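You operate a simulated robot arm through the tools that you are given. There is no shell and no other tool.

The job below is to be done with a simulated robot arm. You get a single attempt, and the scene is never put back.

JOB
Plug the stirrer in safely and clear the batch on its plate.
Fine: switch the socket off before the plug goes in, then on; run the dial at MED till the streaks are gone and stop it.

The check looks at the end state, three seconds after you hand in, the way a careful person would. Anything else that was tipped, shoved, dropped, spilled or broken makes it a failure.

ROBOT AND FRAMES
A 7-joint arm with a two-finger parallel gripper, fixed in place. Base frame: the origin is on the floor under the middle of its stand, x ahead of it, y to its left, z up. Lengths are in mm, angles in degrees, forces in N, time in s.
With the tool pointing down near the work surface it reaches from about 100 to 960 mm from the base axis. Its first joint turns from -166.0 to 166.0 degrees. Payload 3.43 kg.
The tool frame sits at the grasp point between the pads (the TCP): z along the fingers, y along the line on which they close. The tips reach 30 mm beyond it. The gripper opens to 94 mm. The fingers are 28 mm wide and 10 mm thick; the gripper's body (50 by 96 mm) begins 55 mm behind the TCP.
Orientation is that of the tool frame in the base frame, as a unit quaternion [w, x, y, z]. With the fingers straight down and closing along the base's y, the tool's x points along the base's -x, its y along +y and its z along -z.

CONTROLS
- The arm moves only by the tool play_rows. Its argument "moves" is a list of rows, each an object of numbers (a shift or turn left out is 0, a gripper value left out holds the last): "dx", "dy", "dz": the shift along the tool's x, y, z in m; "rx", "ry", "rz": the turn, a rotation vector about the tool's x, y, z in degrees; "fingers": the gripper command, from -1 (fully open) to 1 (shut), values between in proportion. In form: [{"dx": .., "dy": .., "dz": .., "rx": .., "ry": .., "rz": .., "fingers": ..}, ...]. A call has 1 to 20 rows; each row is the pose to reach, as a shift and turn from the pose commanded when the call began, along the tool's axes at that moment. Rows are played at 5 a second. More than 50 mm and 8.6 degrees between two rows, or a gripper value outside its range, and nothing of the call is played. Where a pose cannot be reached the arm comes as near as it can. A force on the tool above 70 N (or 10 N above the force at the start of the call, whichever is more), or a blocked arm, ends the call early, and 0.2 s more pass. The fingers move at their own pace (about 45 mm/s each) and stop on an object; they squeeze with about 41 N. The grip force told is the motor's: it shows also when the fingers shut on nothing. Time passes only in rows, and 0.2 s behind the last, so rows that repeat a pose let the fingers close. It gives the time, the measured TCP pose, the force on the tool (base axes), the opening and the grip force at its end, in the units of the frame above (readings bear some noise), with the torque about the TCP (base axes, N m) and any sound that the robot's microphone picked up.
- Cameras (640 x 400 px; columns grow to the right, rows downward): "scene" is fixed at [221.2, 649.2, 1504.3]; the picture's right is [-0.66, -0.75, 0.00], its down [-0.44, 0.39, -0.81] and it looks along [0.61, -0.53, -0.59] (base axes); focal length 308 px, centre (320, 200). "wrist" rides on the gripper at [76, 14, -103] in the tool frame; the picture's right is [-0.18, 0.98, 0.00], its down [-0.75, -0.14, -0.64] and it looks along [-0.63, -0.12, 0.77] (tool axes); focal length 243 px, centre (320, 200). There is no depth. A picture from a camera that has moved, and an enlarged one, comes with that camera's place and axes in the base frame and with its lens.
- get_image(camera): a new picture of that camera. It takes no simulated time.
- lift_body(by): slides the trunk up (or, below 0, down) by that many mm; the arm rides with it, the base frame stays. It gives what a move gives, with no picture.
- inspect(camera, box): a new picture of the part [left, top, right, bottom] of that camera's present view, enlarged. It takes no simulated time.
- hand_in(): hands the job in; it is judged then, once.

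Nothing tells you positions but the pictures and the camera data. Unless the task says otherwise, let go and move clear before handing in.

The tools are called after ">>>" by a JSON object that holds its "api" and its "payload". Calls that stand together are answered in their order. play_rows: Moves the arm, as the interface text tells. Its arguments: {"type":"object","properties":{"moves":{"type":"array","items":{"type":"object","properties":{"dx":{"type":"number"},"dy":{"type":"number"},"dz":{"type":"number"},"rx":{"type":"number"},"ry":{"type":"number"},"rz":{"type":"number"},"fingers":{"type":"number"}}}}},"required":["moves"]} The other tools are called the same way: lift_body (by) moves the trunk up or down; get_image (camera) takes a picture; inspect (camera, box) takes an enlarged picture of a part of a camera's view; hand_in () hands the job in.

At the start:

```text
clock: 0.0
ee_pos: [383.1, 389.4, 1272.6]
ee_rot: [-0.001, -0.001, 1.0, 0.001]
force: [0.1, 0.1, 0.7]
wrist_torque: [-0.03, -0.01, 0.01]
opening: 93.9
grasp_force: 0.0
trunk travel left (down, up): [-500.0, 110.0]
```

scene: 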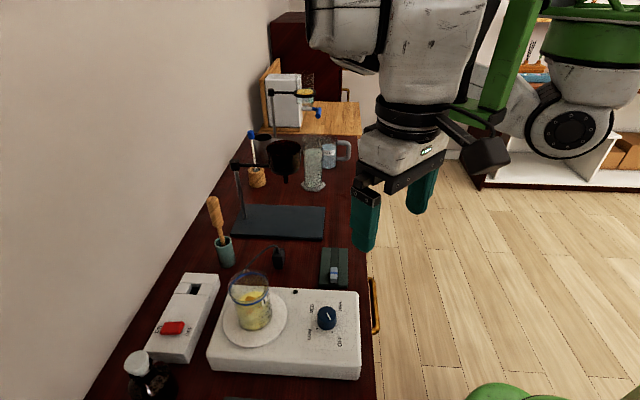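
wrist: 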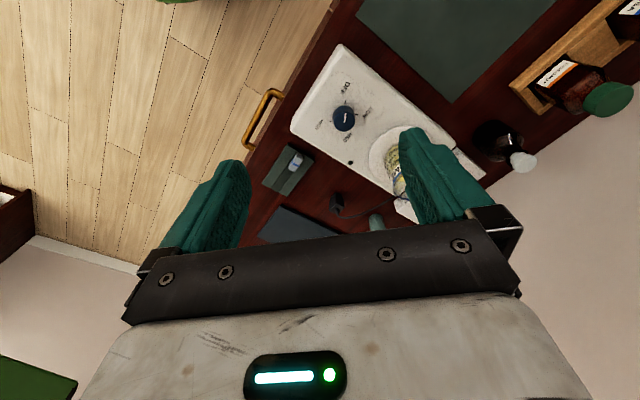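

I see a bench with a stirrer (white box with plate, beaker and dial), a white socket block with a red switch, and a small dark plug near a green block. I'll look closer before moving anything.

>>> {"api": "inspect", "payload": {"camera": "scene", "box": [120, 230, 400, 400]}}

>>> {"api": "inspect", "payload": {"camera": "wrist", "box": [220, 20, 540, 240]}}

>>> {"api": "inspect", "payload": {"camera": "scene", "box": [140, 250, 260, 370]}}

>>> {"api": "inspect", "payload": {"camera": "scene", "box": [280, 270, 380, 370]}}

>>> {"api": "inspect", "payload": {"camera": "scene", "box": [220, 230, 300, 300]}}

```text
2.29 times, centred on (260, 315) of scene
camera zoom: at [221.2, 649.2, 1504.3], right [-0.66, -0.75, 0.0], down [-0.44, 0.39, -0.81], along [0.61, -0.53, -0.59], focal length 704 px, centre (457, -63)
```

zoom: 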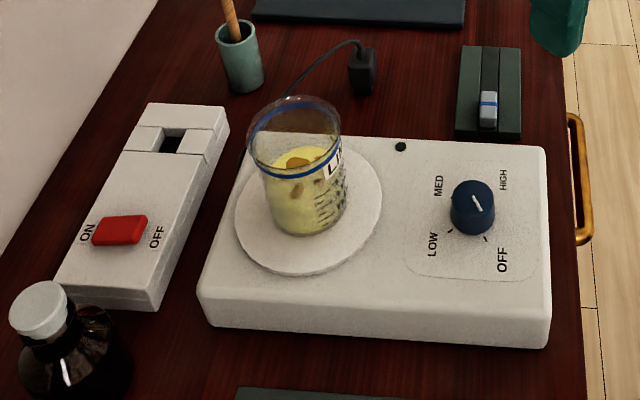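

```text
1.82 times, centred on (380, 130) of wrist
camera zoom: at [306.7, 403.1, 1376.5], right [0.18, 0.98, 0.0], down [0.75, -0.14, 0.64], along [0.63, -0.12, -0.77], focal length 441 px, centre (211, 327)
```

zoom: 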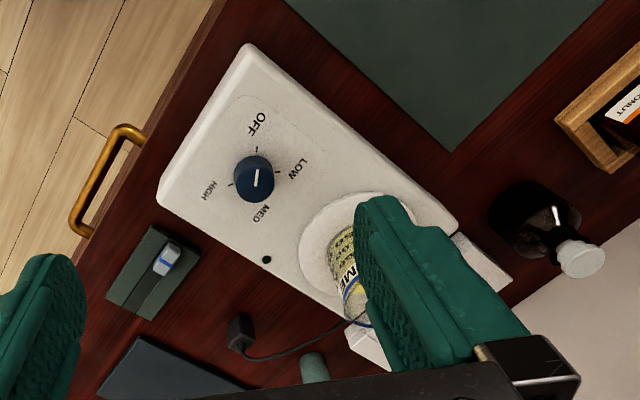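

```text
3.33 times, centred on (200, 310) of scene
camera zoom: at [221.2, 649.2, 1504.3], right [-0.66, -0.75, 0.0], down [-0.44, 0.39, -0.81], along [0.61, -0.53, -0.59], focal length 1027 px, centre (720, -167)
```

zoom: 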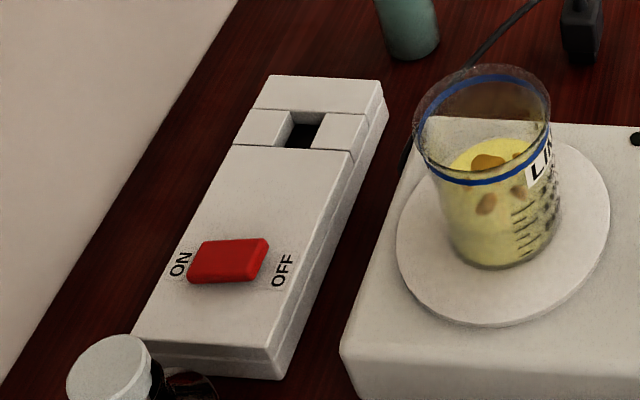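

```text
4.00 times, centred on (330, 320) of scene
camera zoom: at [221.2, 649.2, 1504.3], right [-0.66, -0.75, 0.0], down [-0.44, 0.39, -0.81], along [0.61, -0.53, -0.59], focal length 1232 px, centre (280, -280)
```

zoom: 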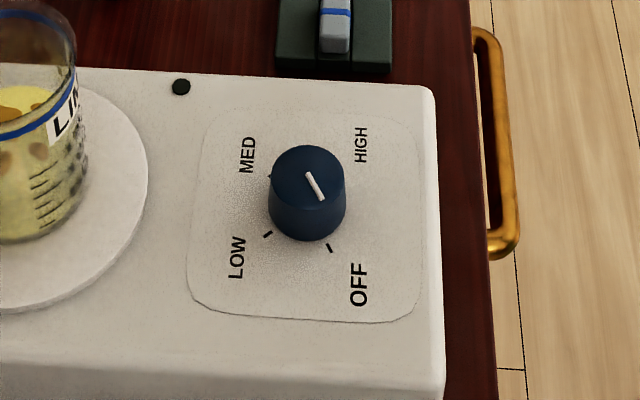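

```text
5.71 times, centred on (260, 265) of scene
camera zoom: at [221.2, 649.2, 1504.3], right [-0.66, -0.75, 0.0], down [-0.44, 0.39, -0.81], along [0.61, -0.53, -0.59], focal length 1761 px, centre (663, -171)
```

zoom: 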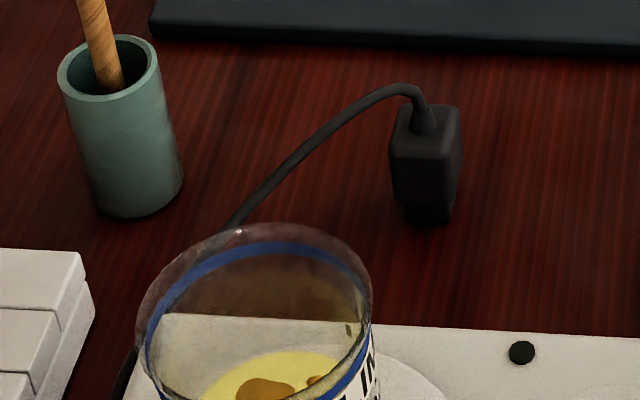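

The bench runs at about 45° to the base. I'll take closer looks at the stir-bar-like item, the beaker and the switch before moving.

>>> {"api": "inspect", "payload": {"camera": "scene", "box": [310, 240, 360, 290]}}

>>> {"api": "inspect", "payload": {"camera": "scene", "box": [220, 260, 290, 340]}}

>>> {"api": "inspect", "payload": {"camera": "scene", "box": [145, 300, 205, 360]}}

>>> {"api": "inspect", "payload": {"camera": "scene", "box": [170, 265, 230, 315]}}

>>> {"api": "inspect", "payload": {"camera": "scene", "box": [200, 60, 380, 260]}}

```text
8.00 times, centred on (335, 265) of scene
camera zoom: at [221.2, 649.2, 1504.3], right [-0.66, -0.75, 0.0], down [-0.44, 0.39, -0.81], along [0.61, -0.53, -0.59], focal length 2465 px, centre (200, -320)
```

zoom: 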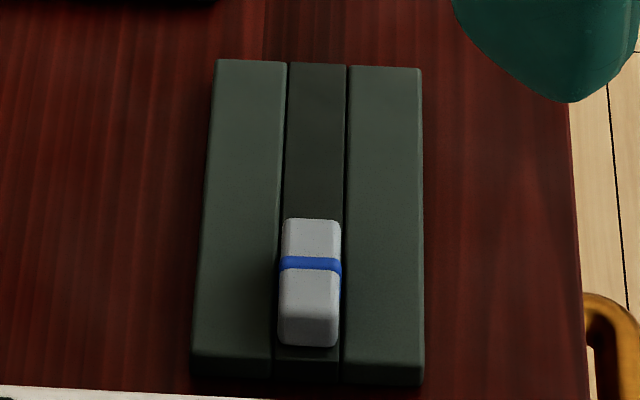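

```text
5.00 times, centred on (255, 300) of scene
camera zoom: at [221.2, 649.2, 1504.3], right [-0.66, -0.75, 0.0], down [-0.44, 0.39, -0.81], along [0.61, -0.53, -0.59], focal length 1540 px, centre (645, -300)
```

zoom: 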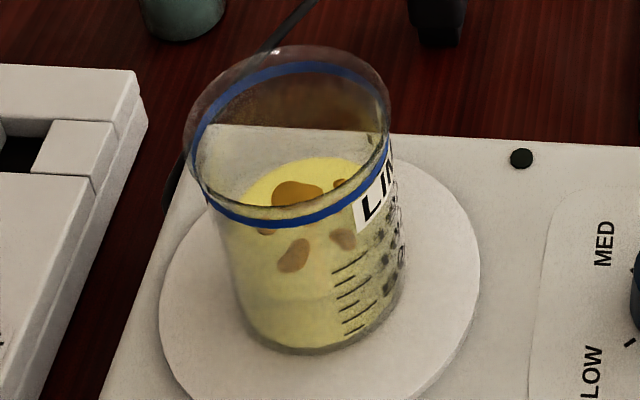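

```text
6.67 times, centred on (175, 330) of scene
camera zoom: at [221.2, 649.2, 1504.3], right [-0.66, -0.75, 0.0], down [-0.44, 0.39, -0.81], along [0.61, -0.53, -0.59], focal length 2054 px, centre (1287, -667)
```

zoom: 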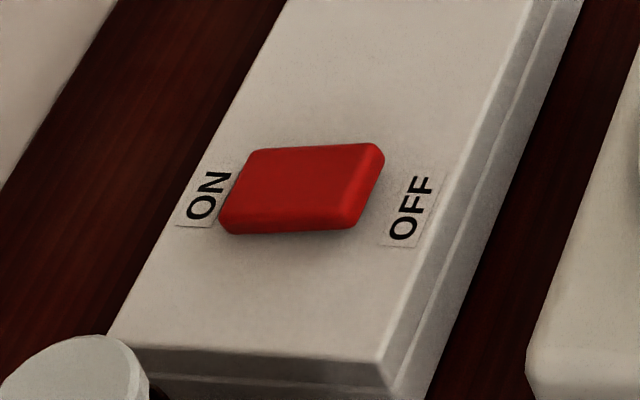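

```text
8.00 times, centred on (200, 290) of scene
camera zoom: at [221.2, 649.2, 1504.3], right [-0.66, -0.75, 0.0], down [-0.44, 0.39, -0.81], along [0.61, -0.53, -0.59], focal length 2465 px, centre (1280, -520)
```

zoom: 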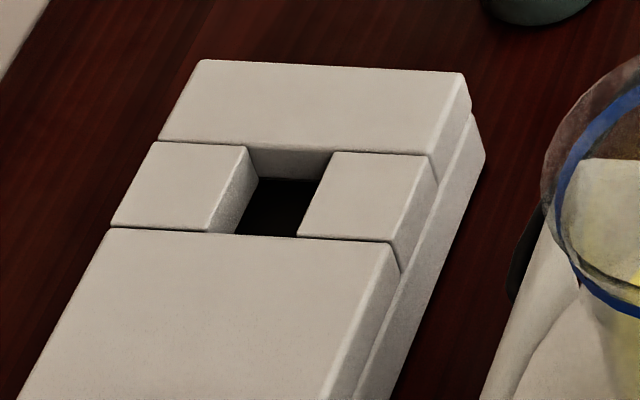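

```text
2.00 times, centred on (290, 160) of scene
camera zoom: at [221.2, 649.2, 1504.3], right [-0.66, -0.75, 0.0], down [-0.44, 0.39, -0.81], along [0.61, -0.53, -0.59], focal length 616 px, centre (380, 280)
```

zoom: 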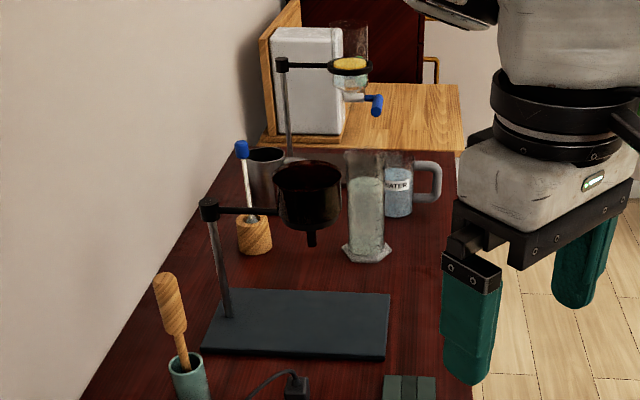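

The bench layout is clear enough to begin: socket near the wall with a red rocker, plug standing upright on the table, dial at OFF. I'll rotate the wrist by 45° to line up with the bench and move over it at a safe height for better views.

>>> {"api": "play_rows", "payload": {"moves": [{"dx": -0.018, "dy": 0.013, "rz": -7.5}, {"dx": -0.037, "dy": 0.027, "rz": -15}, {"dx": -0.055, "dy": 0.04, "rz": -22.5}, {"dx": -0.074, "dy": 0.053, "rz": -30}, {"dx": -0.092, "dy": 0.067, "rz": -37.5}, {"dx": -0.11, "dy": 0.08, "rz": -45}, {"dx": -0.11, "dy": 0.08, "rz": -45}, {"dx": -0.11, "dy": 0.08, "rz": -45}]}}

>>> {"api": "get_image", "payload": {"camera": "wrist"}}

>>> {"api": "get_image", "payload": {"camera": "scene"}}

```text
clock: 1.8
ee_pos: [494.0, 467.7, 1275.5]
ee_rot: [0.001, -0.383, 0.924, -0.001]
force: [-0.1, 0.2, 0.1]
wrist_torque: [-0.02, 0.02, -0.01]
opening: 94.0
grasp_force: 0.0
trunk travel left (down, up): [-500.0, 110.0]
```

```text
taken
camera wrist: at [429.0, 425.0, 1376.7], right [-0.57, 0.82, 0.0], down [0.63, 0.43, 0.64], along [0.53, 0.36, -0.77], focal length 243 px, centre (320, 200)
```

wrist: 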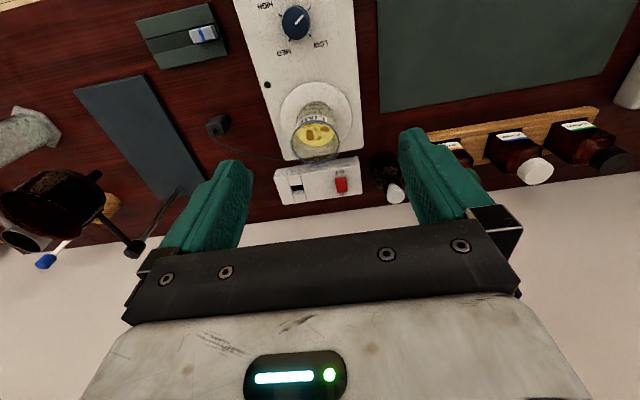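

```text
taken
```

scene: 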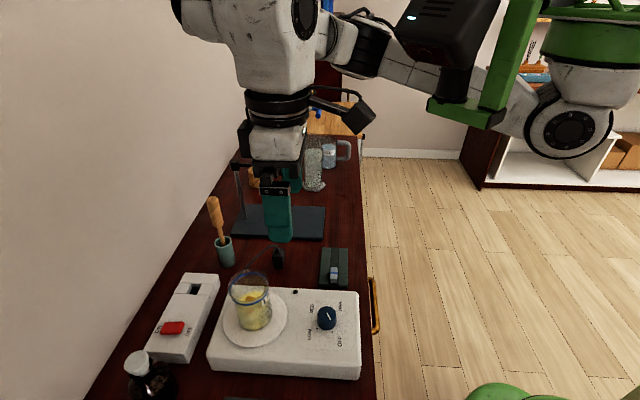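

Good overview. I'll zoom in on each item from this pose.

>>> {"api": "inspect", "payload": {"camera": "wrist", "box": [200, 70, 370, 210]}}

>>> {"api": "inspect", "payload": {"camera": "wrist", "box": [265, 150, 365, 210]}}

>>> {"api": "inspect", "payload": {"camera": "wrist", "box": [245, 0, 345, 60]}}

>>> {"api": "inspect", "payload": {"camera": "wrist", "box": [190, 100, 250, 150]}}

>>> {"api": "inspect", "payload": {"camera": "wrist", "box": [130, 0, 230, 70]}}

>>> {"api": "inspect", "payload": {"camera": "wrist", "box": [280, 90, 350, 170]}}

```text
2.86 times, centred on (285, 140) of wrist
camera zoom: at [429.0, 425.0, 1376.7], right [-0.57, 0.82, 0.0], down [0.63, 0.43, 0.64], along [0.53, 0.36, -0.77], focal length 693 px, centre (420, 371)
```

zoom: 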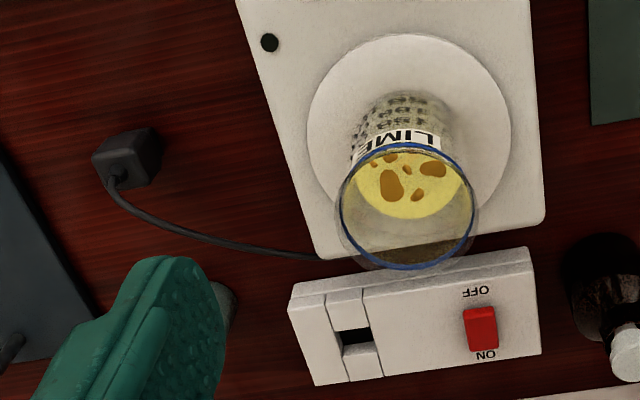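

```text
6.40 times, centred on (315, 180) of wrist
camera zoom: at [429.0, 425.0, 1376.7], right [-0.57, 0.82, 0.0], down [0.63, 0.43, 0.64], along [0.53, 0.36, -0.77], focal length 1553 px, centre (352, 328)
```

zoom: 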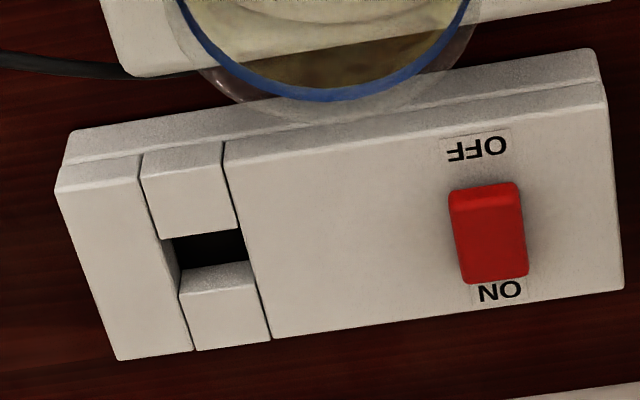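

```text
6.40 times, centred on (295, 30) of wrist
camera zoom: at [429.0, 425.0, 1376.7], right [-0.57, 0.82, 0.0], down [0.63, 0.43, 0.64], along [0.53, 0.36, -0.77], focal length 1553 px, centre (480, 1288)
```

zoom: 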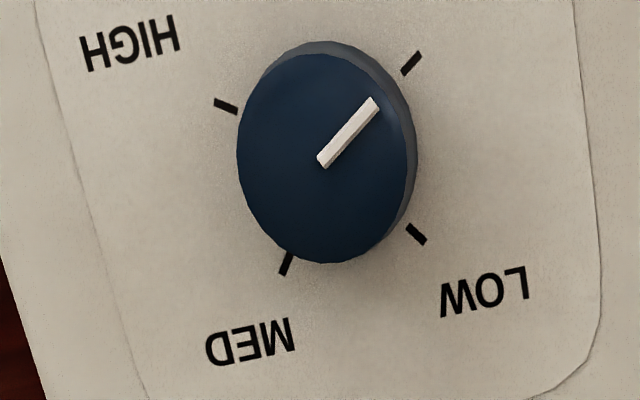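

```text
8.00 times, centred on (220, 125) of wrist
camera zoom: at [429.0, 425.0, 1376.7], right [-0.57, 0.82, 0.0], down [0.63, 0.43, 0.64], along [0.53, 0.36, -0.77], focal length 1941 px, centre (1120, 800)
```

zoom: 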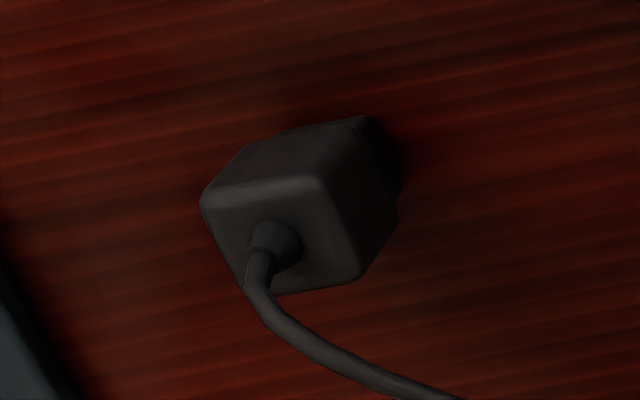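

```text
5.71 times, centred on (180, 35) of wrist
camera zoom: at [429.0, 425.0, 1376.7], right [-0.57, 0.82, 0.0], down [0.63, 0.43, 0.64], along [0.53, 0.36, -0.77], focal length 1386 px, centre (1120, 1143)
```

zoom: 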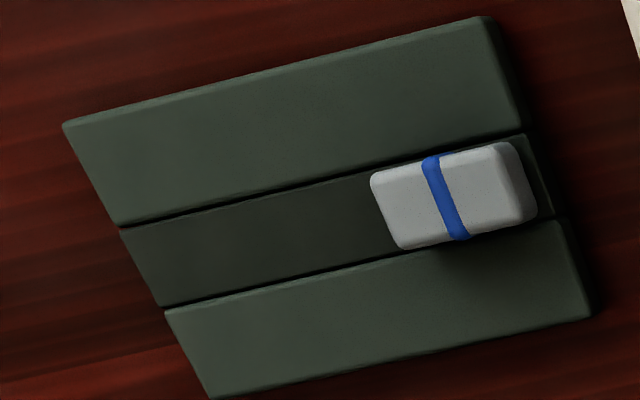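

```text
5.00 times, centred on (315, 130) of wrist
camera zoom: at [429.0, 425.0, 1376.7], right [-0.57, 0.82, 0.0], down [0.63, 0.43, 0.64], along [0.53, 0.36, -0.77], focal length 1213 px, centre (345, 550)
```

zoom: 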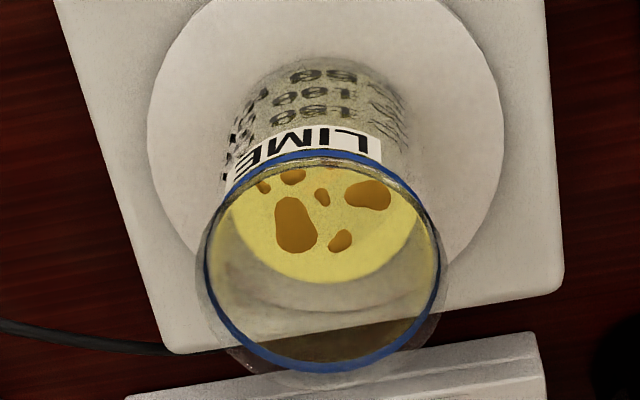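

Two-view triangulation gives: socket hole ≈ (729, 571, 947), red switch ≈ (662, 641, 951) and currently ON (ON side pressed), plug top ≈ (685, 374, 963), dial top ≈ (468, 414, 997) at OFF, beaker rim ≈ (566, 511, 1058). Everything lines up with a 45° yaw. I'll get closer views of the socket.

>>> {"api": "play_rows", "payload": {"moves": [{"dx": -0.013, "dy": -0.009, "dz": 0.02}, {"dx": -0.026, "dy": -0.018, "dz": 0.045}, {"dx": -0.039, "dy": -0.027, "dz": 0.07}, {"dx": -0.052, "dy": -0.036, "dz": 0.1}, {"dx": -0.065, "dy": -0.046, "dz": 0.125}, {"dx": -0.065, "dy": -0.046, "dz": 0.125}]}}

>>> {"api": "get_image", "payload": {"camera": "wrist"}}

>>> {"api": "get_image", "payload": {"camera": "scene"}}

```text
clock: 3.2
ee_pos: [570.0, 482.3, 1149.8]
ee_rot: [0.0, -0.384, 0.923, 0.001]
force: [0.8, 1.5, 0.4]
wrist_torque: [-0.02, 0.03, -0.04]
opening: 94.0
grasp_force: 0.2
trunk travel left (down, up): [-500.0, 110.0]
```

```text
taken
camera wrist: at [506.1, 438.4, 1251.8], right [-0.57, 0.82, 0.0], down [0.63, 0.43, 0.64], along [0.53, 0.36, -0.77], focal length 243 px, centre (320, 200)
```

wrist: 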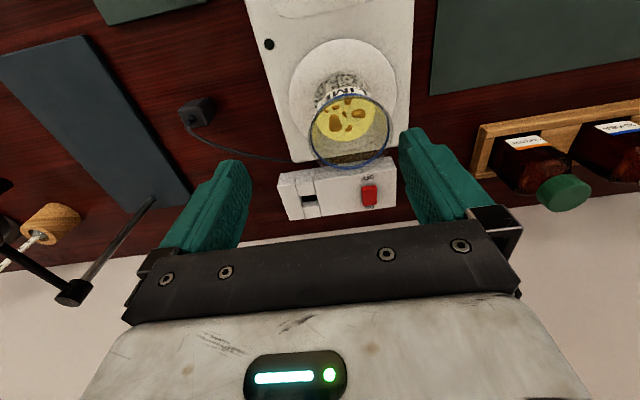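

```text
taken
```

scene: 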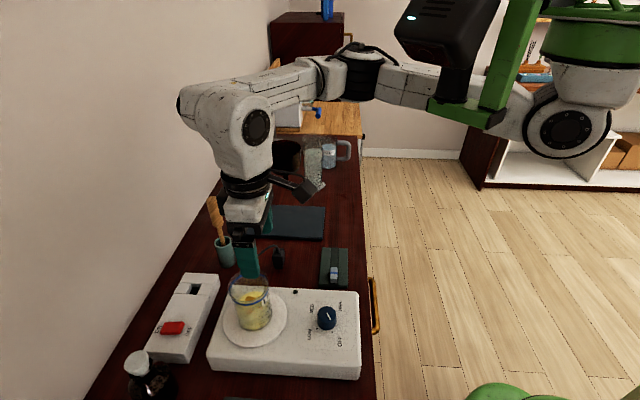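

Arm moves well. Zooming in on socket and switch from here.

>>> {"api": "inspect", "payload": {"camera": "wrist", "box": [270, 150, 410, 230]}}

>>> {"api": "inspect", "payload": {"camera": "wrist", "box": [275, 165, 335, 225]}}

>>> {"api": "inspect", "payload": {"camera": "wrist", "box": [345, 165, 395, 215]}}

>>> {"api": "inspect", "payload": {"camera": "wrist", "box": [165, 85, 235, 145]}}

>>> {"api": "inspect", "payload": {"camera": "wrist", "box": [305, 90, 395, 170]}}

```text
4.57 times, centred on (340, 190) of wrist
camera zoom: at [506.1, 438.4, 1251.8], right [-0.57, 0.82, 0.0], down [0.63, 0.43, 0.64], along [0.53, 0.36, -0.77], focal length 1109 px, centre (229, 246)
```

zoom: 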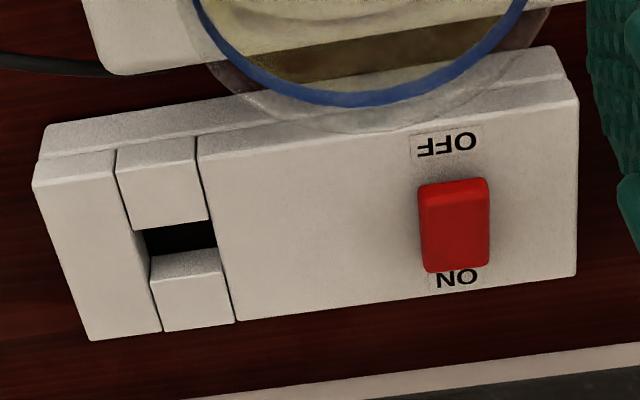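

```text
6.67 times, centred on (305, 195) of wrist
camera zoom: at [506.1, 438.4, 1251.8], right [-0.57, 0.82, 0.0], down [0.63, 0.43, 0.64], along [0.53, 0.36, -0.77], focal length 1618 px, centre (420, 233)
```

zoom: 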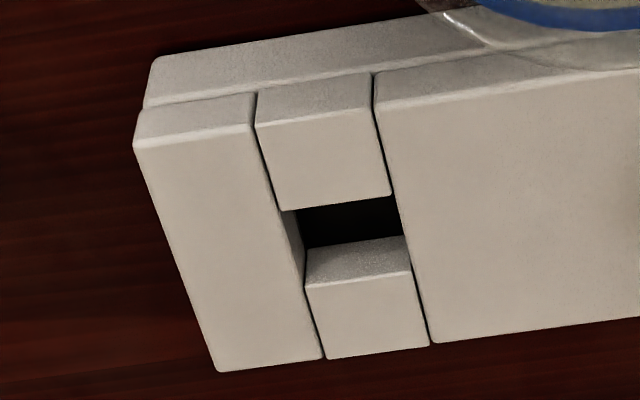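

```text
8.00 times, centred on (370, 190) of wrist
camera zoom: at [506.1, 438.4, 1251.8], right [-0.57, 0.82, 0.0], down [0.63, 0.43, 0.64], along [0.53, 0.36, -0.77], focal length 1941 px, centre (-80, 280)
```

zoom: 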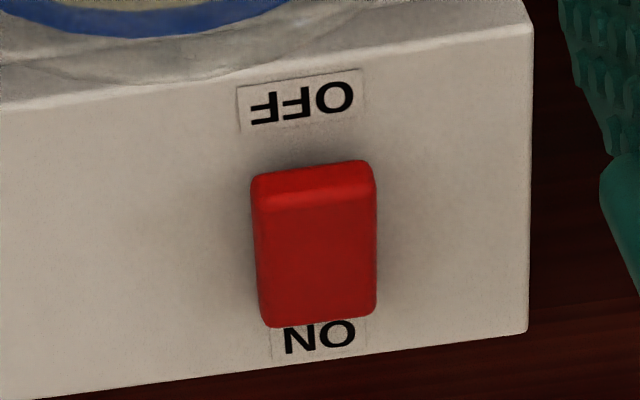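

```text
6.67 times, centred on (200, 115) of wrist
camera zoom: at [506.1, 438.4, 1251.8], right [-0.57, 0.82, 0.0], down [0.63, 0.43, 0.64], along [0.53, 0.36, -0.77], focal length 1618 px, centre (1120, 767)
```

zoom: 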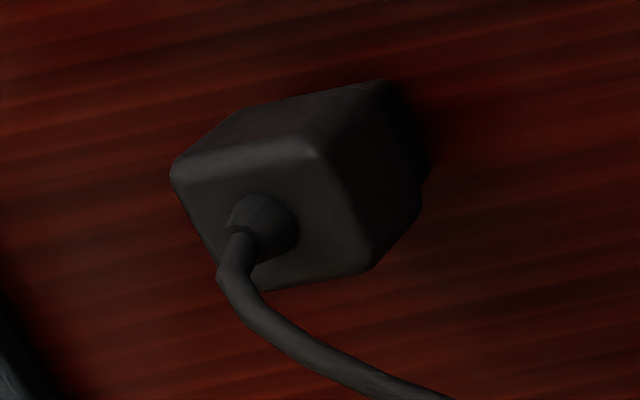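

```text
5.00 times, centred on (350, 130) of wrist
camera zoom: at [506.1, 438.4, 1251.8], right [-0.57, 0.82, 0.0], down [0.63, 0.43, 0.64], along [0.53, 0.36, -0.77], focal length 1213 px, centre (170, 550)
```

zoom: 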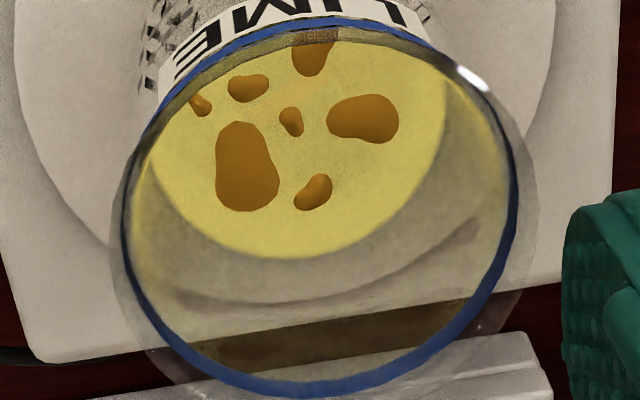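

The rocker is tilted with its OFF end raised (z≈955 at n≈902 toward the robot) and its ON end down, so the socket is ON. I'll close the fingers and move above the OFF end of the rocker.

>>> {"api": "play_rows", "payload": {"moves": [{"dx": -0.03, "dy": 0.01, "dz": 0.0, "fingers": 1}, {"dx": -0.06, "dy": 0.02, "dz": 0.0, "fingers": 1}, {"dx": -0.09, "dy": 0.03, "dz": 0.0, "fingers": 1}, {"dx": -0.12, "dy": 0.04, "dz": 0.0, "fingers": 1}, {"dx": -0.153, "dy": 0.0475, "dz": 0.0, "fingers": 1}, {"dx": -0.153, "dy": 0.0475, "dz": 0.03, "fingers": 1}, {"dx": -0.153, "dy": 0.0475, "dz": 0.06, "fingers": 1}, {"dx": -0.153, "dy": 0.0475, "dz": 0.09, "fingers": 1}, {"dx": -0.153, "dy": 0.0475, "dz": 0.09, "fingers": 1}]}}

>>> {"api": "get_image", "payload": {"camera": "wrist"}}

>>> {"api": "get_image", "payload": {"camera": "scene"}}

```text
clock: 4.4
ee_pos: [782.4, 525.6, 1151.9]
ee_rot: [0.002, -0.296, 0.955, -0.002]
force: [-0.8, 0.4, 0.6]
wrist_torque: [0.0, -0.05, 0.01]
opening: 0.1
grasp_force: 11.9
trunk travel left (down, up): [-500.0, 110.0]
stopped in row 6: the arm was blocked; the commanded pose is now the measured one
```

```text
taken
camera wrist: at [710.5, 494.3, 1254.7], right [-0.4, 0.91, 0.0], down [0.7, 0.31, 0.64], along [0.59, 0.26, -0.77], focal length 243 px, centre (320, 200)
```

wrist: 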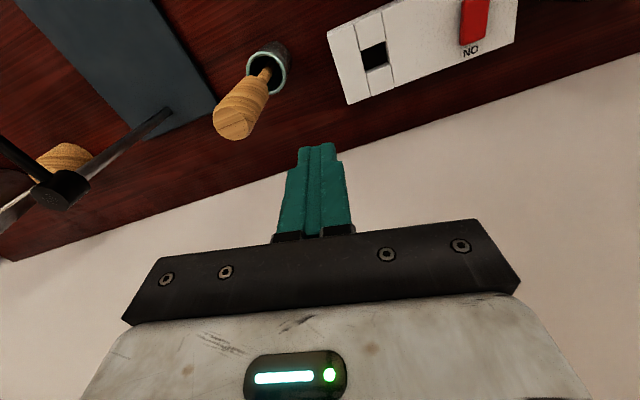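

```text
taken
```

scene: 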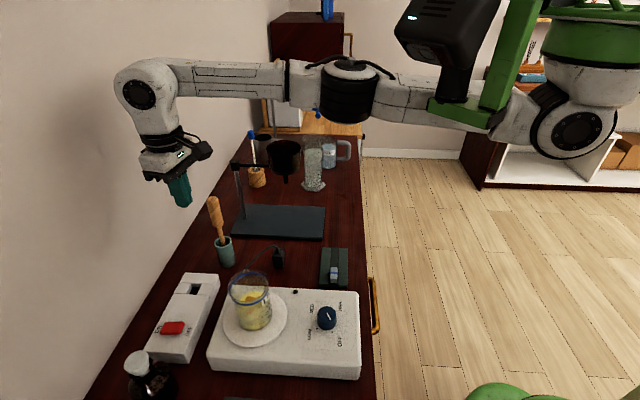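

The arm was blocked on the way and drifted off course to about (782, 526), yaw off by 10°, near full stretch. Nothing looks touched; I'll back it off slowly to a closer pose and restore the yaw.

>>> {"api": "play_rows", "payload": {"moves": [{"dx": 0.015, "dy": 0.01, "rz": -1, "fingers": 1}, {"dx": 0.031, "dy": 0.02, "rz": -2, "fingers": 1}, {"dx": 0.046, "dy": 0.03, "rz": -3, "fingers": 1}, {"dx": 0.061, "dy": 0.039, "rz": -4, "fingers": 1}, {"dx": 0.077, "dy": 0.049, "rz": -5, "fingers": 1}, {"dx": 0.092, "dy": 0.059, "rz": -6, "fingers": 1}, {"dx": 0.107, "dy": 0.069, "rz": -7.5, "fingers": 1}, {"dx": 0.123, "dy": 0.078, "rz": -8.5, "fingers": 1}, {"dx": 0.138, "dy": 0.088, "rz": -9.5, "fingers": 1}, {"dx": 0.1535, "dy": 0.098, "rz": -10.6, "fingers": 1}, {"dx": 0.1535, "dy": 0.098, "rz": -10.6, "fingers": 1}]}}

>>> {"api": "get_image", "payload": {"camera": "scene"}}

```text
clock: 6.8
ee_pos: [599.3, 519.9, 1151.8]
ee_rot: [0.001, -0.383, 0.924, -0.002]
force: [-0.1, 0.1, 0.6]
wrist_torque: [-0.01, -0.01, -0.01]
opening: 0.0
grasp_force: 33.5
trunk travel left (down, up): [-500.0, 110.0]
```

```text
taken
```

scene: 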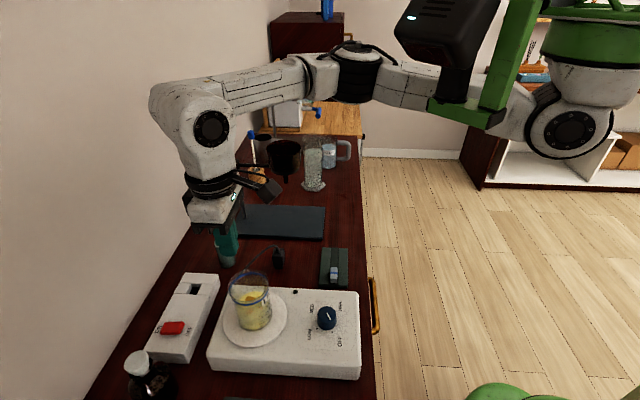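

Back under control at (599, 520, 1152). The arm seems short of comfortable reach from a high shoulder, so I'll raise the hand and lower the trunk by the same amount to get better reach over the socket.

>>> {"api": "play_rows", "payload": {"moves": [{"dz": -0.03, "fingers": 1}, {"dz": -0.06, "fingers": 1}, {"dz": -0.09, "fingers": 1}, {"dz": -0.12, "fingers": 1}, {"dz": -0.15, "fingers": 1}, {"dz": -0.15, "fingers": 1}]}}

>>> {"api": "get_image", "payload": {"camera": "scene"}}

```text
clock: 8.2
ee_pos: [599.6, 520.8, 1303.6]
ee_rot: [0.001, -0.383, 0.924, -0.002]
force: [0.8, 1.3, -0.6]
wrist_torque: [-0.04, 0.02, 0.01]
opening: 0.1
grasp_force: 33.4
trunk travel left (down, up): [-500.0, 110.0]
```

```text
taken
```

scene: 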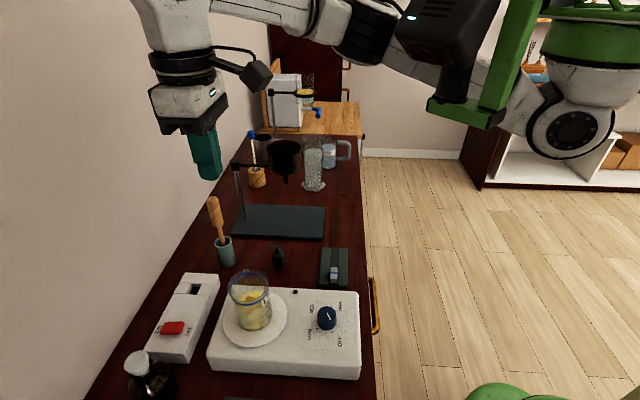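

The trunk structure stayed put as the hand rose. Now I'll lower the trunk by 150 mm (hand returns to about z 1150) and check the view.

>>> {"api": "lift_body", "payload": {"by": -150}}

>>> {"api": "get_image", "payload": {"camera": "scene"}}

```text
clock: 10.0
ee_pos: [599.4, 519.8, 1152.2]
ee_rot: [0.001, -0.382, 0.924, -0.002]
force: [-0.4, 0.0, -0.2]
wrist_torque: [-0.01, 0.0, 0.0]
opening: 0.0
grasp_force: 32.5
trunk travel left (down, up): [-350.0, 260.0]
```

```text
taken
```

scene: 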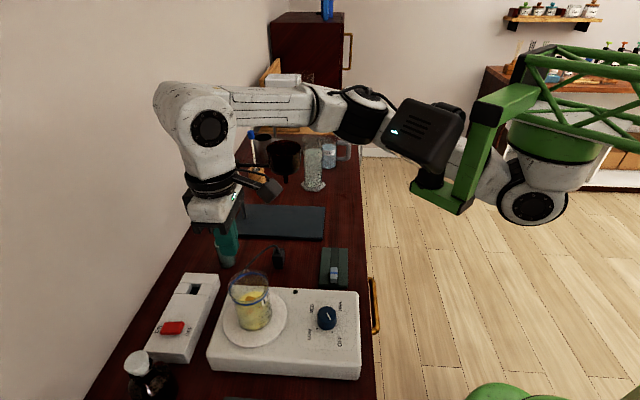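

The arm hangs from a boom with its shoulder near (315, −40), now at z≈1140. I'll creep toward the switch in small steps and check that it tracks.

>>> {"api": "play_rows", "payload": {"moves": [{"dx": -0.005, "dy": 0.01, "fingers": 1}, {"dx": -0.01, "dy": 0.02, "fingers": 1}, {"dx": -0.02, "dy": 0.03, "fingers": 1}, {"dx": -0.03, "dy": 0.042, "fingers": 1}, {"dx": -0.03, "dy": 0.042, "fingers": 1}]}}

>>> {"api": "get_image", "payload": {"camera": "scene"}}

```text
clock: 11.4
ee_pos: [621.1, 556.5, 1156.9]
ee_rot: [0.005, -0.358, 0.934, -0.001]
force: [-0.1, 0.0, -0.3]
wrist_torque: [0.0, -0.04, 0.0]
opening: 0.0
grasp_force: 32.9
trunk travel left (down, up): [-350.0, 260.0]
stopped in row 5: the arm was blocked; the commanded pose is now the measured one
```

```text
taken
```

scene: 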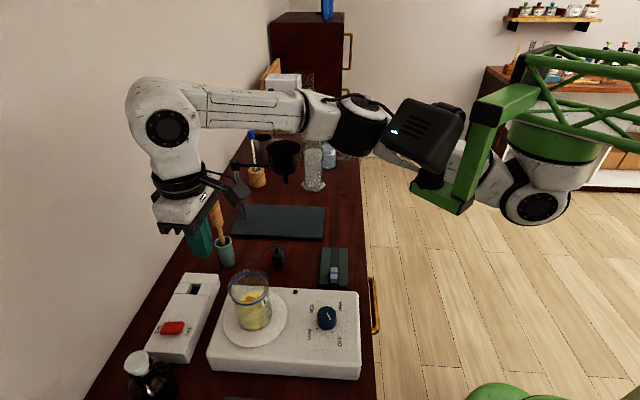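

The arm's upper link is being blocked by the black box on the boom's bracket (it hangs at about the switch's bearing). So the arm must pass *under* that box: raise the trunk and keep the hand low. First I back off, then raise the trunk.

>>> {"api": "play_rows", "payload": {"moves": [{"dx": 0.014, "dy": -0.004, "rz": -1, "fingers": 1}, {"dx": 0.028, "dy": -0.008, "rz": -2, "fingers": 1}, {"dx": 0.041, "dy": -0.0125, "rz": -3.1, "fingers": 1}, {"dx": 0.041, "dy": -0.0125, "rz": -3.1, "fingers": 1}]}}

>>> {"api": "lift_body", "payload": {"by": 150}}

```text
clock: 12.4
ee_pos: [596.2, 520.0, 1156.1]
ee_rot: [0.004, -0.384, 0.923, -0.001]
force: [-0.1, 0.5, -0.2]
wrist_torque: [0.02, 0.01, 0.0]
opening: 0.0
grasp_force: 33.2
trunk travel left (down, up): [-350.0, 260.0]
```

```text
clock: 14.1
ee_pos: [596.8, 520.1, 1305.5]
ee_rot: [0.004, -0.384, 0.923, -0.001]
force: [-0.1, 0.0, 0.7]
wrist_torque: [-0.01, 0.0, 0.0]
opening: 0.1
grasp_force: 32.5
trunk travel left (down, up): [-500.0, 110.0]
```

>>> {"api": "play_rows", "payload": {"moves": [{"dx": -0.005, "dy": -0.01, "dz": 0.03, "fingers": 1}, {"dx": -0.01, "dy": -0.02, "dz": 0.06, "fingers": 1}, {"dx": -0.015, "dy": -0.03, "dz": 0.09, "fingers": 1}, {"dx": -0.02, "dy": -0.04, "dz": 0.12, "fingers": 1}, {"dx": -0.025, "dy": -0.05, "dz": 0.15, "fingers": 1}, {"dx": -0.03, "dy": -0.06, "dz": 0.18, "fingers": 1}, {"dx": -0.03, "dy": -0.06, "dz": 0.18, "fingers": 1}]}}

>>> {"api": "lift_body", "payload": {"by": 105}}

>>> {"api": "get_image", "payload": {"camera": "scene"}}

```text
clock: 15.7
ee_pos: [661.6, 498.5, 1124.7]
ee_rot: [0.004, -0.385, 0.923, -0.001]
force: [0.2, 0.0, -0.2]
wrist_torque: [-0.02, -0.03, 0.02]
opening: 0.1
grasp_force: 33.2
trunk travel left (down, up): [-500.0, 110.0]
```

```text
clock: 17.1
ee_pos: [661.7, 499.3, 1230.0]
ee_rot: [0.004, -0.384, 0.923, 0.0]
force: [-0.4, 0.3, 0.3]
wrist_torque: [-0.01, 0.01, 0.01]
opening: 0.0
grasp_force: 33.1
trunk travel left (down, up): [-605.0, 5.0]
```

```text
taken
```

scene: 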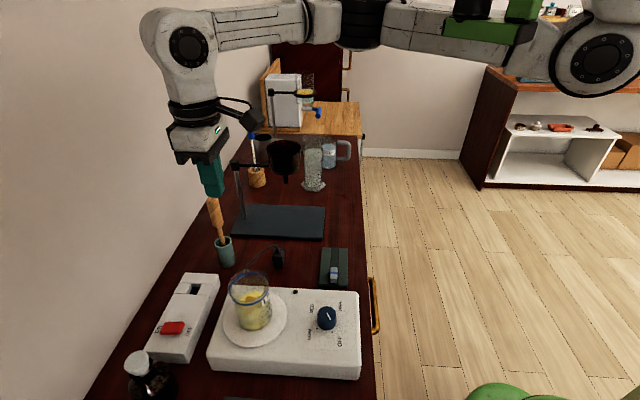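

Trunk is up. Now lowering the hand in the clear gap beside the beaker (n≈820, s≈115) down to z≈1070.

>>> {"api": "play_rows", "payload": {"moves": [{"dz": 0.027, "fingers": 1}, {"dz": 0.054, "fingers": 1}, {"dz": 0.08, "fingers": 1}, {"dz": 0.107, "fingers": 1}, {"dz": 0.134, "fingers": 1}, {"dz": 0.16, "fingers": 1}, {"dz": 0.16, "fingers": 1}]}}

>>> {"api": "get_image", "payload": {"camera": "scene"}}

>>> {"api": "get_image", "payload": {"camera": "wrist"}}

```text
clock: 18.7
ee_pos: [664.5, 500.6, 1070.9]
ee_rot: [0.005, -0.385, 0.923, -0.001]
force: [0.3, 0.0, 0.0]
wrist_torque: [0.0, -0.02, 0.0]
opening: 0.0
grasp_force: 33.1
trunk travel left (down, up): [-605.0, 5.0]
```

```text
taken
```

scene: 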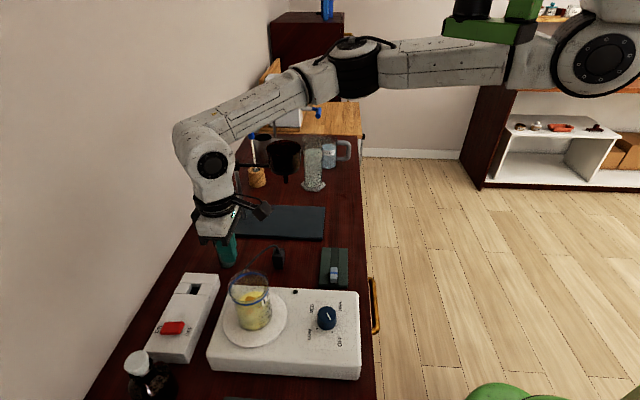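

```text
taken
camera wrist: at [599.1, 457.7, 1171.6], right [-0.57, 0.82, 0.0], down [0.63, 0.43, 0.65], along [0.54, 0.37, -0.76], focal length 243 px, centre (320, 200)
```

wrist: 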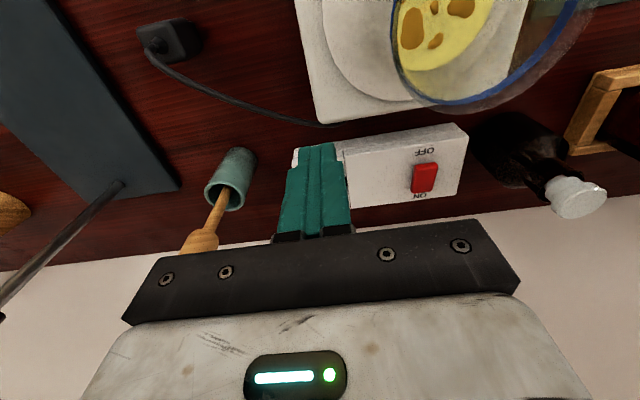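

Arm now passes clear under the bracket. Moving at this height to above the OFF end of the rocker.

>>> {"api": "play_rows", "payload": {"moves": [{"dx": -0.012, "dy": 0.014, "fingers": 1}, {"dx": -0.024, "dy": 0.028, "fingers": 1}, {"dx": -0.036, "dy": 0.043, "fingers": 1}, {"dx": -0.048, "dy": 0.058, "fingers": 1}, {"dx": -0.06, "dy": 0.073, "fingers": 1}, {"dx": -0.068, "dy": 0.088, "fingers": 1}, {"dx": -0.073, "dy": 0.1014, "fingers": 1}, {"dx": -0.073, "dy": 0.1014, "fingers": 1}]}}

>>> {"api": "get_image", "payload": {"camera": "scene"}}

>>> {"api": "get_image", "payload": {"camera": "wrist"}}

```text
clock: 20.5
ee_pos: [646.6, 615.3, 1070.6]
ee_rot: [0.005, -0.384, 0.923, -0.001]
force: [1.2, 0.0, 1.2]
wrist_torque: [0.0, 0.02, 0.01]
opening: 0.0
grasp_force: 32.5
out of reach, approached as far as the arm can: row 7, 8
trunk travel left (down, up): [-605.0, 5.0]
```

```text
taken
```

scene: 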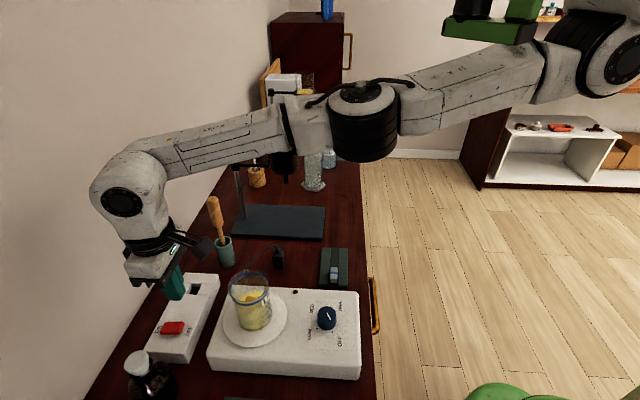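

```text
taken
camera wrist: at [580.4, 571.4, 1171.8], right [-0.57, 0.82, 0.0], down [0.63, 0.43, 0.65], along [0.54, 0.37, -0.76], focal length 243 px, centre (320, 200)
```

wrist: 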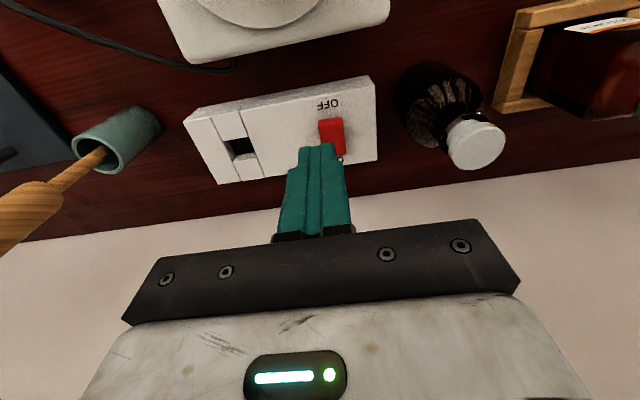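

I'm now at the reach limit with the shoulder high. Raising the hand slightly relative to the shoulder (arm more level) should gain the last few mm; I'll do this and then descend with the trunk.

>>> {"api": "play_rows", "payload": {"moves": [{"dz": -0.015, "fingers": 1}, {"dz": -0.03, "fingers": 1}, {"dz": -0.045, "fingers": 1}, {"dz": -0.055, "fingers": 1}, {"dz": -0.055, "fingers": 1}, {"dz": -0.055, "fingers": 1}]}}

>>> {"api": "get_image", "payload": {"camera": "scene"}}

```text
clock: 21.9
ee_pos: [646.4, 614.8, 1125.4]
ee_rot: [0.004, -0.383, 0.924, -0.001]
force: [-0.3, -1.0, -0.1]
wrist_torque: [-0.01, 0.0, 0.01]
opening: 0.2
grasp_force: 33.4
trunk travel left (down, up): [-605.0, 5.0]
```

```text
taken
```

scene: 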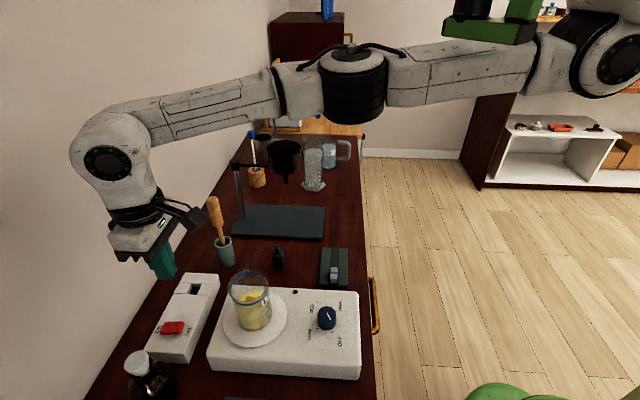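

>>> {"api": "play_rows", "payload": {"moves": [{"dx": -0.002, "dy": 0.004, "fingers": 1}, {"dx": -0.0052, "dy": 0.0078, "fingers": 1}, {"dx": -0.0052, "dy": 0.0078, "fingers": 1}]}}

>>> {"api": "inspect", "payload": {"camera": "wrist", "box": [180, 60, 440, 200]}}

```text
clock: 22.7
ee_pos: [642.9, 624.8, 1124.5]
ee_rot: [0.004, -0.383, 0.924, -0.001]
force: [-0.7, 0.0, 0.0]
wrist_torque: [-0.02, 0.0, 0.03]
opening: 0.0
grasp_force: 32.6
trunk travel left (down, up): [-605.0, 5.0]
```

```text
2.46 times, centred on (310, 130) of wrist
camera zoom: at [578.5, 580.9, 1226.1], right [-0.57, 0.82, 0.0], down [0.63, 0.43, 0.65], along [0.54, 0.36, -0.76], focal length 597 px, centre (345, 372)
```

zoom: 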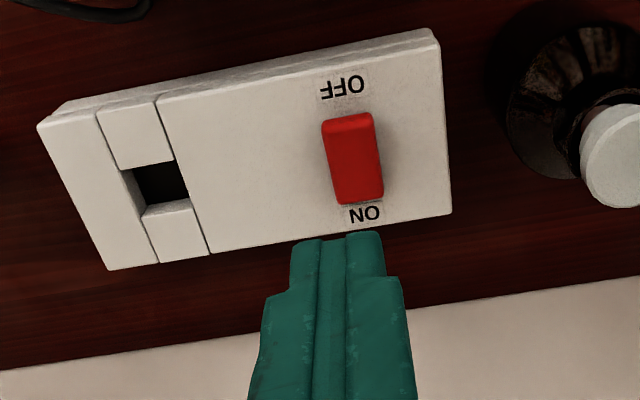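

Good—reached n≈896, s≈13 above the OFF end. I'll descend with the trunk to just above the rocker, then press with small arm steps.

>>> {"api": "lift_body", "payload": {"by": -120}}

>>> {"api": "get_image", "payload": {"camera": "scene"}}

>>> {"api": "get_image", "payload": {"camera": "wrist"}}

```text
clock: 24.2
ee_pos: [644.4, 625.5, 1004.0]
ee_rot: [0.004, -0.383, 0.924, -0.001]
force: [0.3, -0.5, -0.5]
wrist_torque: [-0.01, 0.0, 0.0]
opening: 0.0
grasp_force: 32.9
trunk travel left (down, up): [-485.0, 125.0]
```

```text
taken
```

scene: 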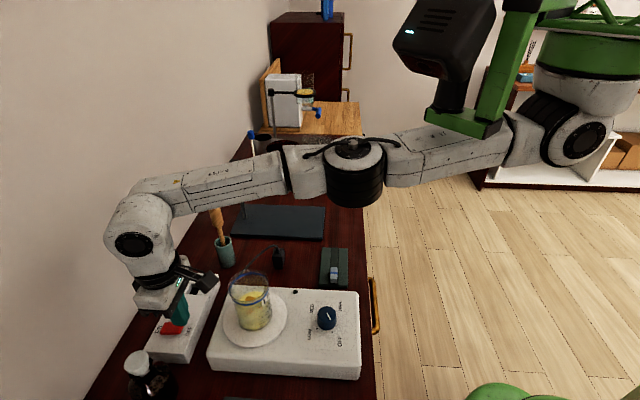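

```text
taken
camera wrist: at [578.5, 580.9, 1106.3], right [-0.57, 0.82, 0.0], down [0.63, 0.43, 0.65], along [0.54, 0.37, -0.76], focal length 243 px, centre (320, 200)
```

wrist: 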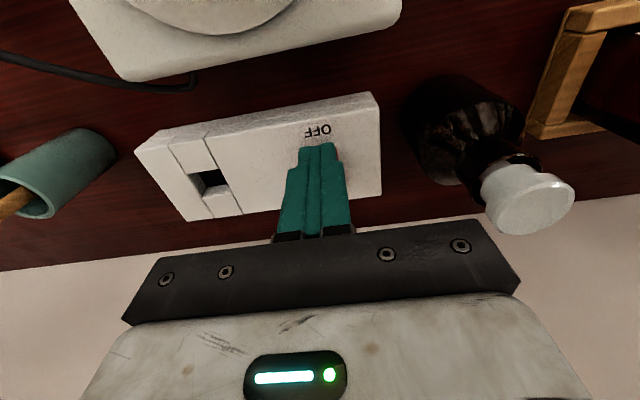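

>>> {"api": "play_rows", "payload": {"moves": [{"dx": -0.002, "dz": 0.008, "fingers": 1}, {"dx": -0.002, "dz": 0.014, "fingers": 1}, {"dx": -0.002, "dz": 0.017, "fingers": 1}, {"dx": -0.002, "dz": 0.019, "fingers": 1}, {"dx": -0.002, "dz": 0.021, "fingers": 1}, {"dx": -0.002, "dz": 0.023, "fingers": 1}, {"dx": -0.002, "dz": 0.023, "fingers": 1}]}}

>>> {"api": "inspect", "payload": {"camera": "wrist", "box": [130, 80, 400, 240]}}

>>> {"api": "inspect", "payload": {"camera": "scene", "box": [120, 260, 240, 380]}}

```text
clock: 25.8
ee_pos: [644.4, 623.7, 982.0]
ee_rot: [0.005, -0.384, 0.923, 0.0]
force: [0.0, 0.6, 0.0]
wrist_torque: [-0.01, -0.02, -0.03]
opening: 0.1
grasp_force: 33.0
out of reach, approached as far as the arm can: row 3, 4, 5, 6
trunk travel left (down, up): [-485.0, 125.0]
```

```text
2.37 times, centred on (265, 160) of wrist
camera zoom: at [578.8, 579.2, 1083.1], right [-0.57, 0.82, 0.0], down [0.63, 0.43, 0.65], along [0.54, 0.37, -0.76], focal length 575 px, centre (450, 295)
```

zoom: 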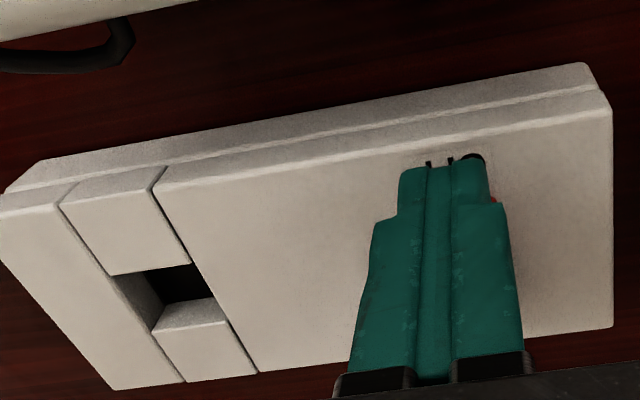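

```text
3.33 times, centred on (180, 320) of scene
camera zoom: at [221.2, 649.2, 1504.3], right [-0.66, -0.75, 0.0], down [-0.44, 0.39, -0.81], along [0.61, -0.53, -0.59], focal length 1027 px, centre (787, -200)
```

zoom: 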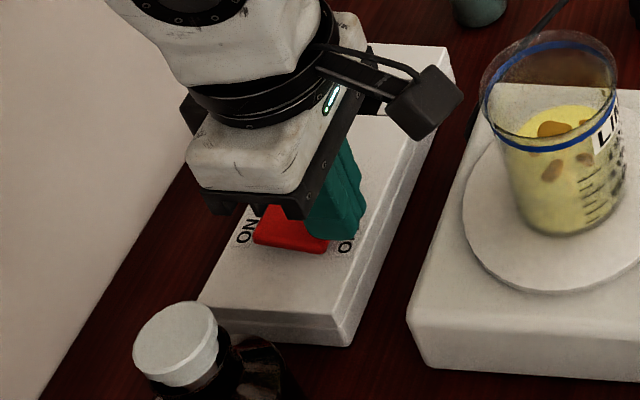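

>>> {"api": "inspect", "payload": {"camera": "scene", "box": [150, 300, 200, 340]}}

>>> {"api": "inspect", "payload": {"camera": "wrist", "box": [280, 120, 360, 180]}}

```text
10.00 times, centred on (175, 320) of scene
camera zoom: at [221.2, 649.2, 1504.3], right [-0.66, -0.75, 0.0], down [-0.44, 0.39, -0.81], along [0.61, -0.53, -0.59], focal length 3081 px, centre (1770, -1000)
```

zoom: 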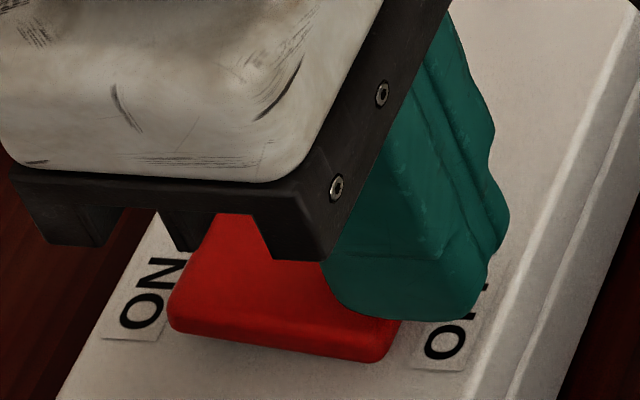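

```text
6.67 times, centred on (320, 150) of wrist
camera zoom: at [578.8, 579.2, 1083.1], right [-0.57, 0.82, 0.0], down [0.63, 0.43, 0.65], along [0.54, 0.37, -0.76], focal length 1618 px, centre (320, 533)
```

zoom: 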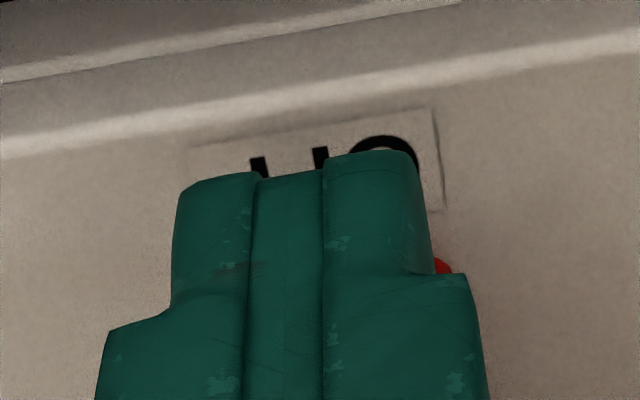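

No contact yet at tip z≈952; the arm is at its reach limit here. I'll lift the hand 30 mm, lower the trunk 30 mm for margin, then press further with the arm.

>>> {"api": "play_rows", "payload": {"moves": [{"dz": -0.015, "fingers": 1}, {"dz": -0.035, "fingers": 1}, {"dx": -0.002, "dz": -0.035, "fingers": 1}]}}

>>> {"api": "lift_body", "payload": {"by": -30}}

>>> {"api": "inspect", "payload": {"camera": "scene", "box": [120, 260, 240, 380]}}

```text
clock: 26.6
ee_pos: [645.5, 627.5, 1018.4]
ee_rot: [0.005, -0.385, 0.923, 0.001]
force: [-0.5, -0.7, -0.2]
wrist_torque: [-0.01, 0.03, -0.02]
opening: 0.0
grasp_force: 33.2
trunk travel left (down, up): [-485.0, 125.0]
```

```text
clock: 27.3
ee_pos: [645.6, 627.4, 987.5]
ee_rot: [0.005, -0.384, 0.923, -0.001]
force: [-0.2, -0.4, -0.9]
wrist_torque: [0.0, -0.05, 0.0]
opening: 0.0
grasp_force: 33.2
trunk travel left (down, up): [-455.0, 155.0]
```

```text
3.33 times, centred on (180, 320) of scene
camera zoom: at [221.2, 649.2, 1504.3], right [-0.66, -0.75, 0.0], down [-0.44, 0.39, -0.81], along [0.61, -0.53, -0.59], focal length 1027 px, centre (787, -200)
```

zoom: 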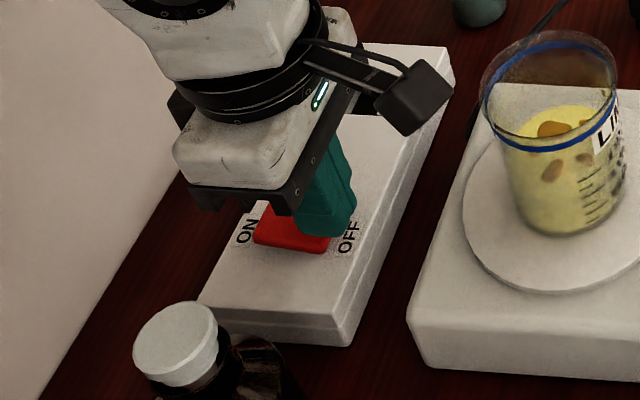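

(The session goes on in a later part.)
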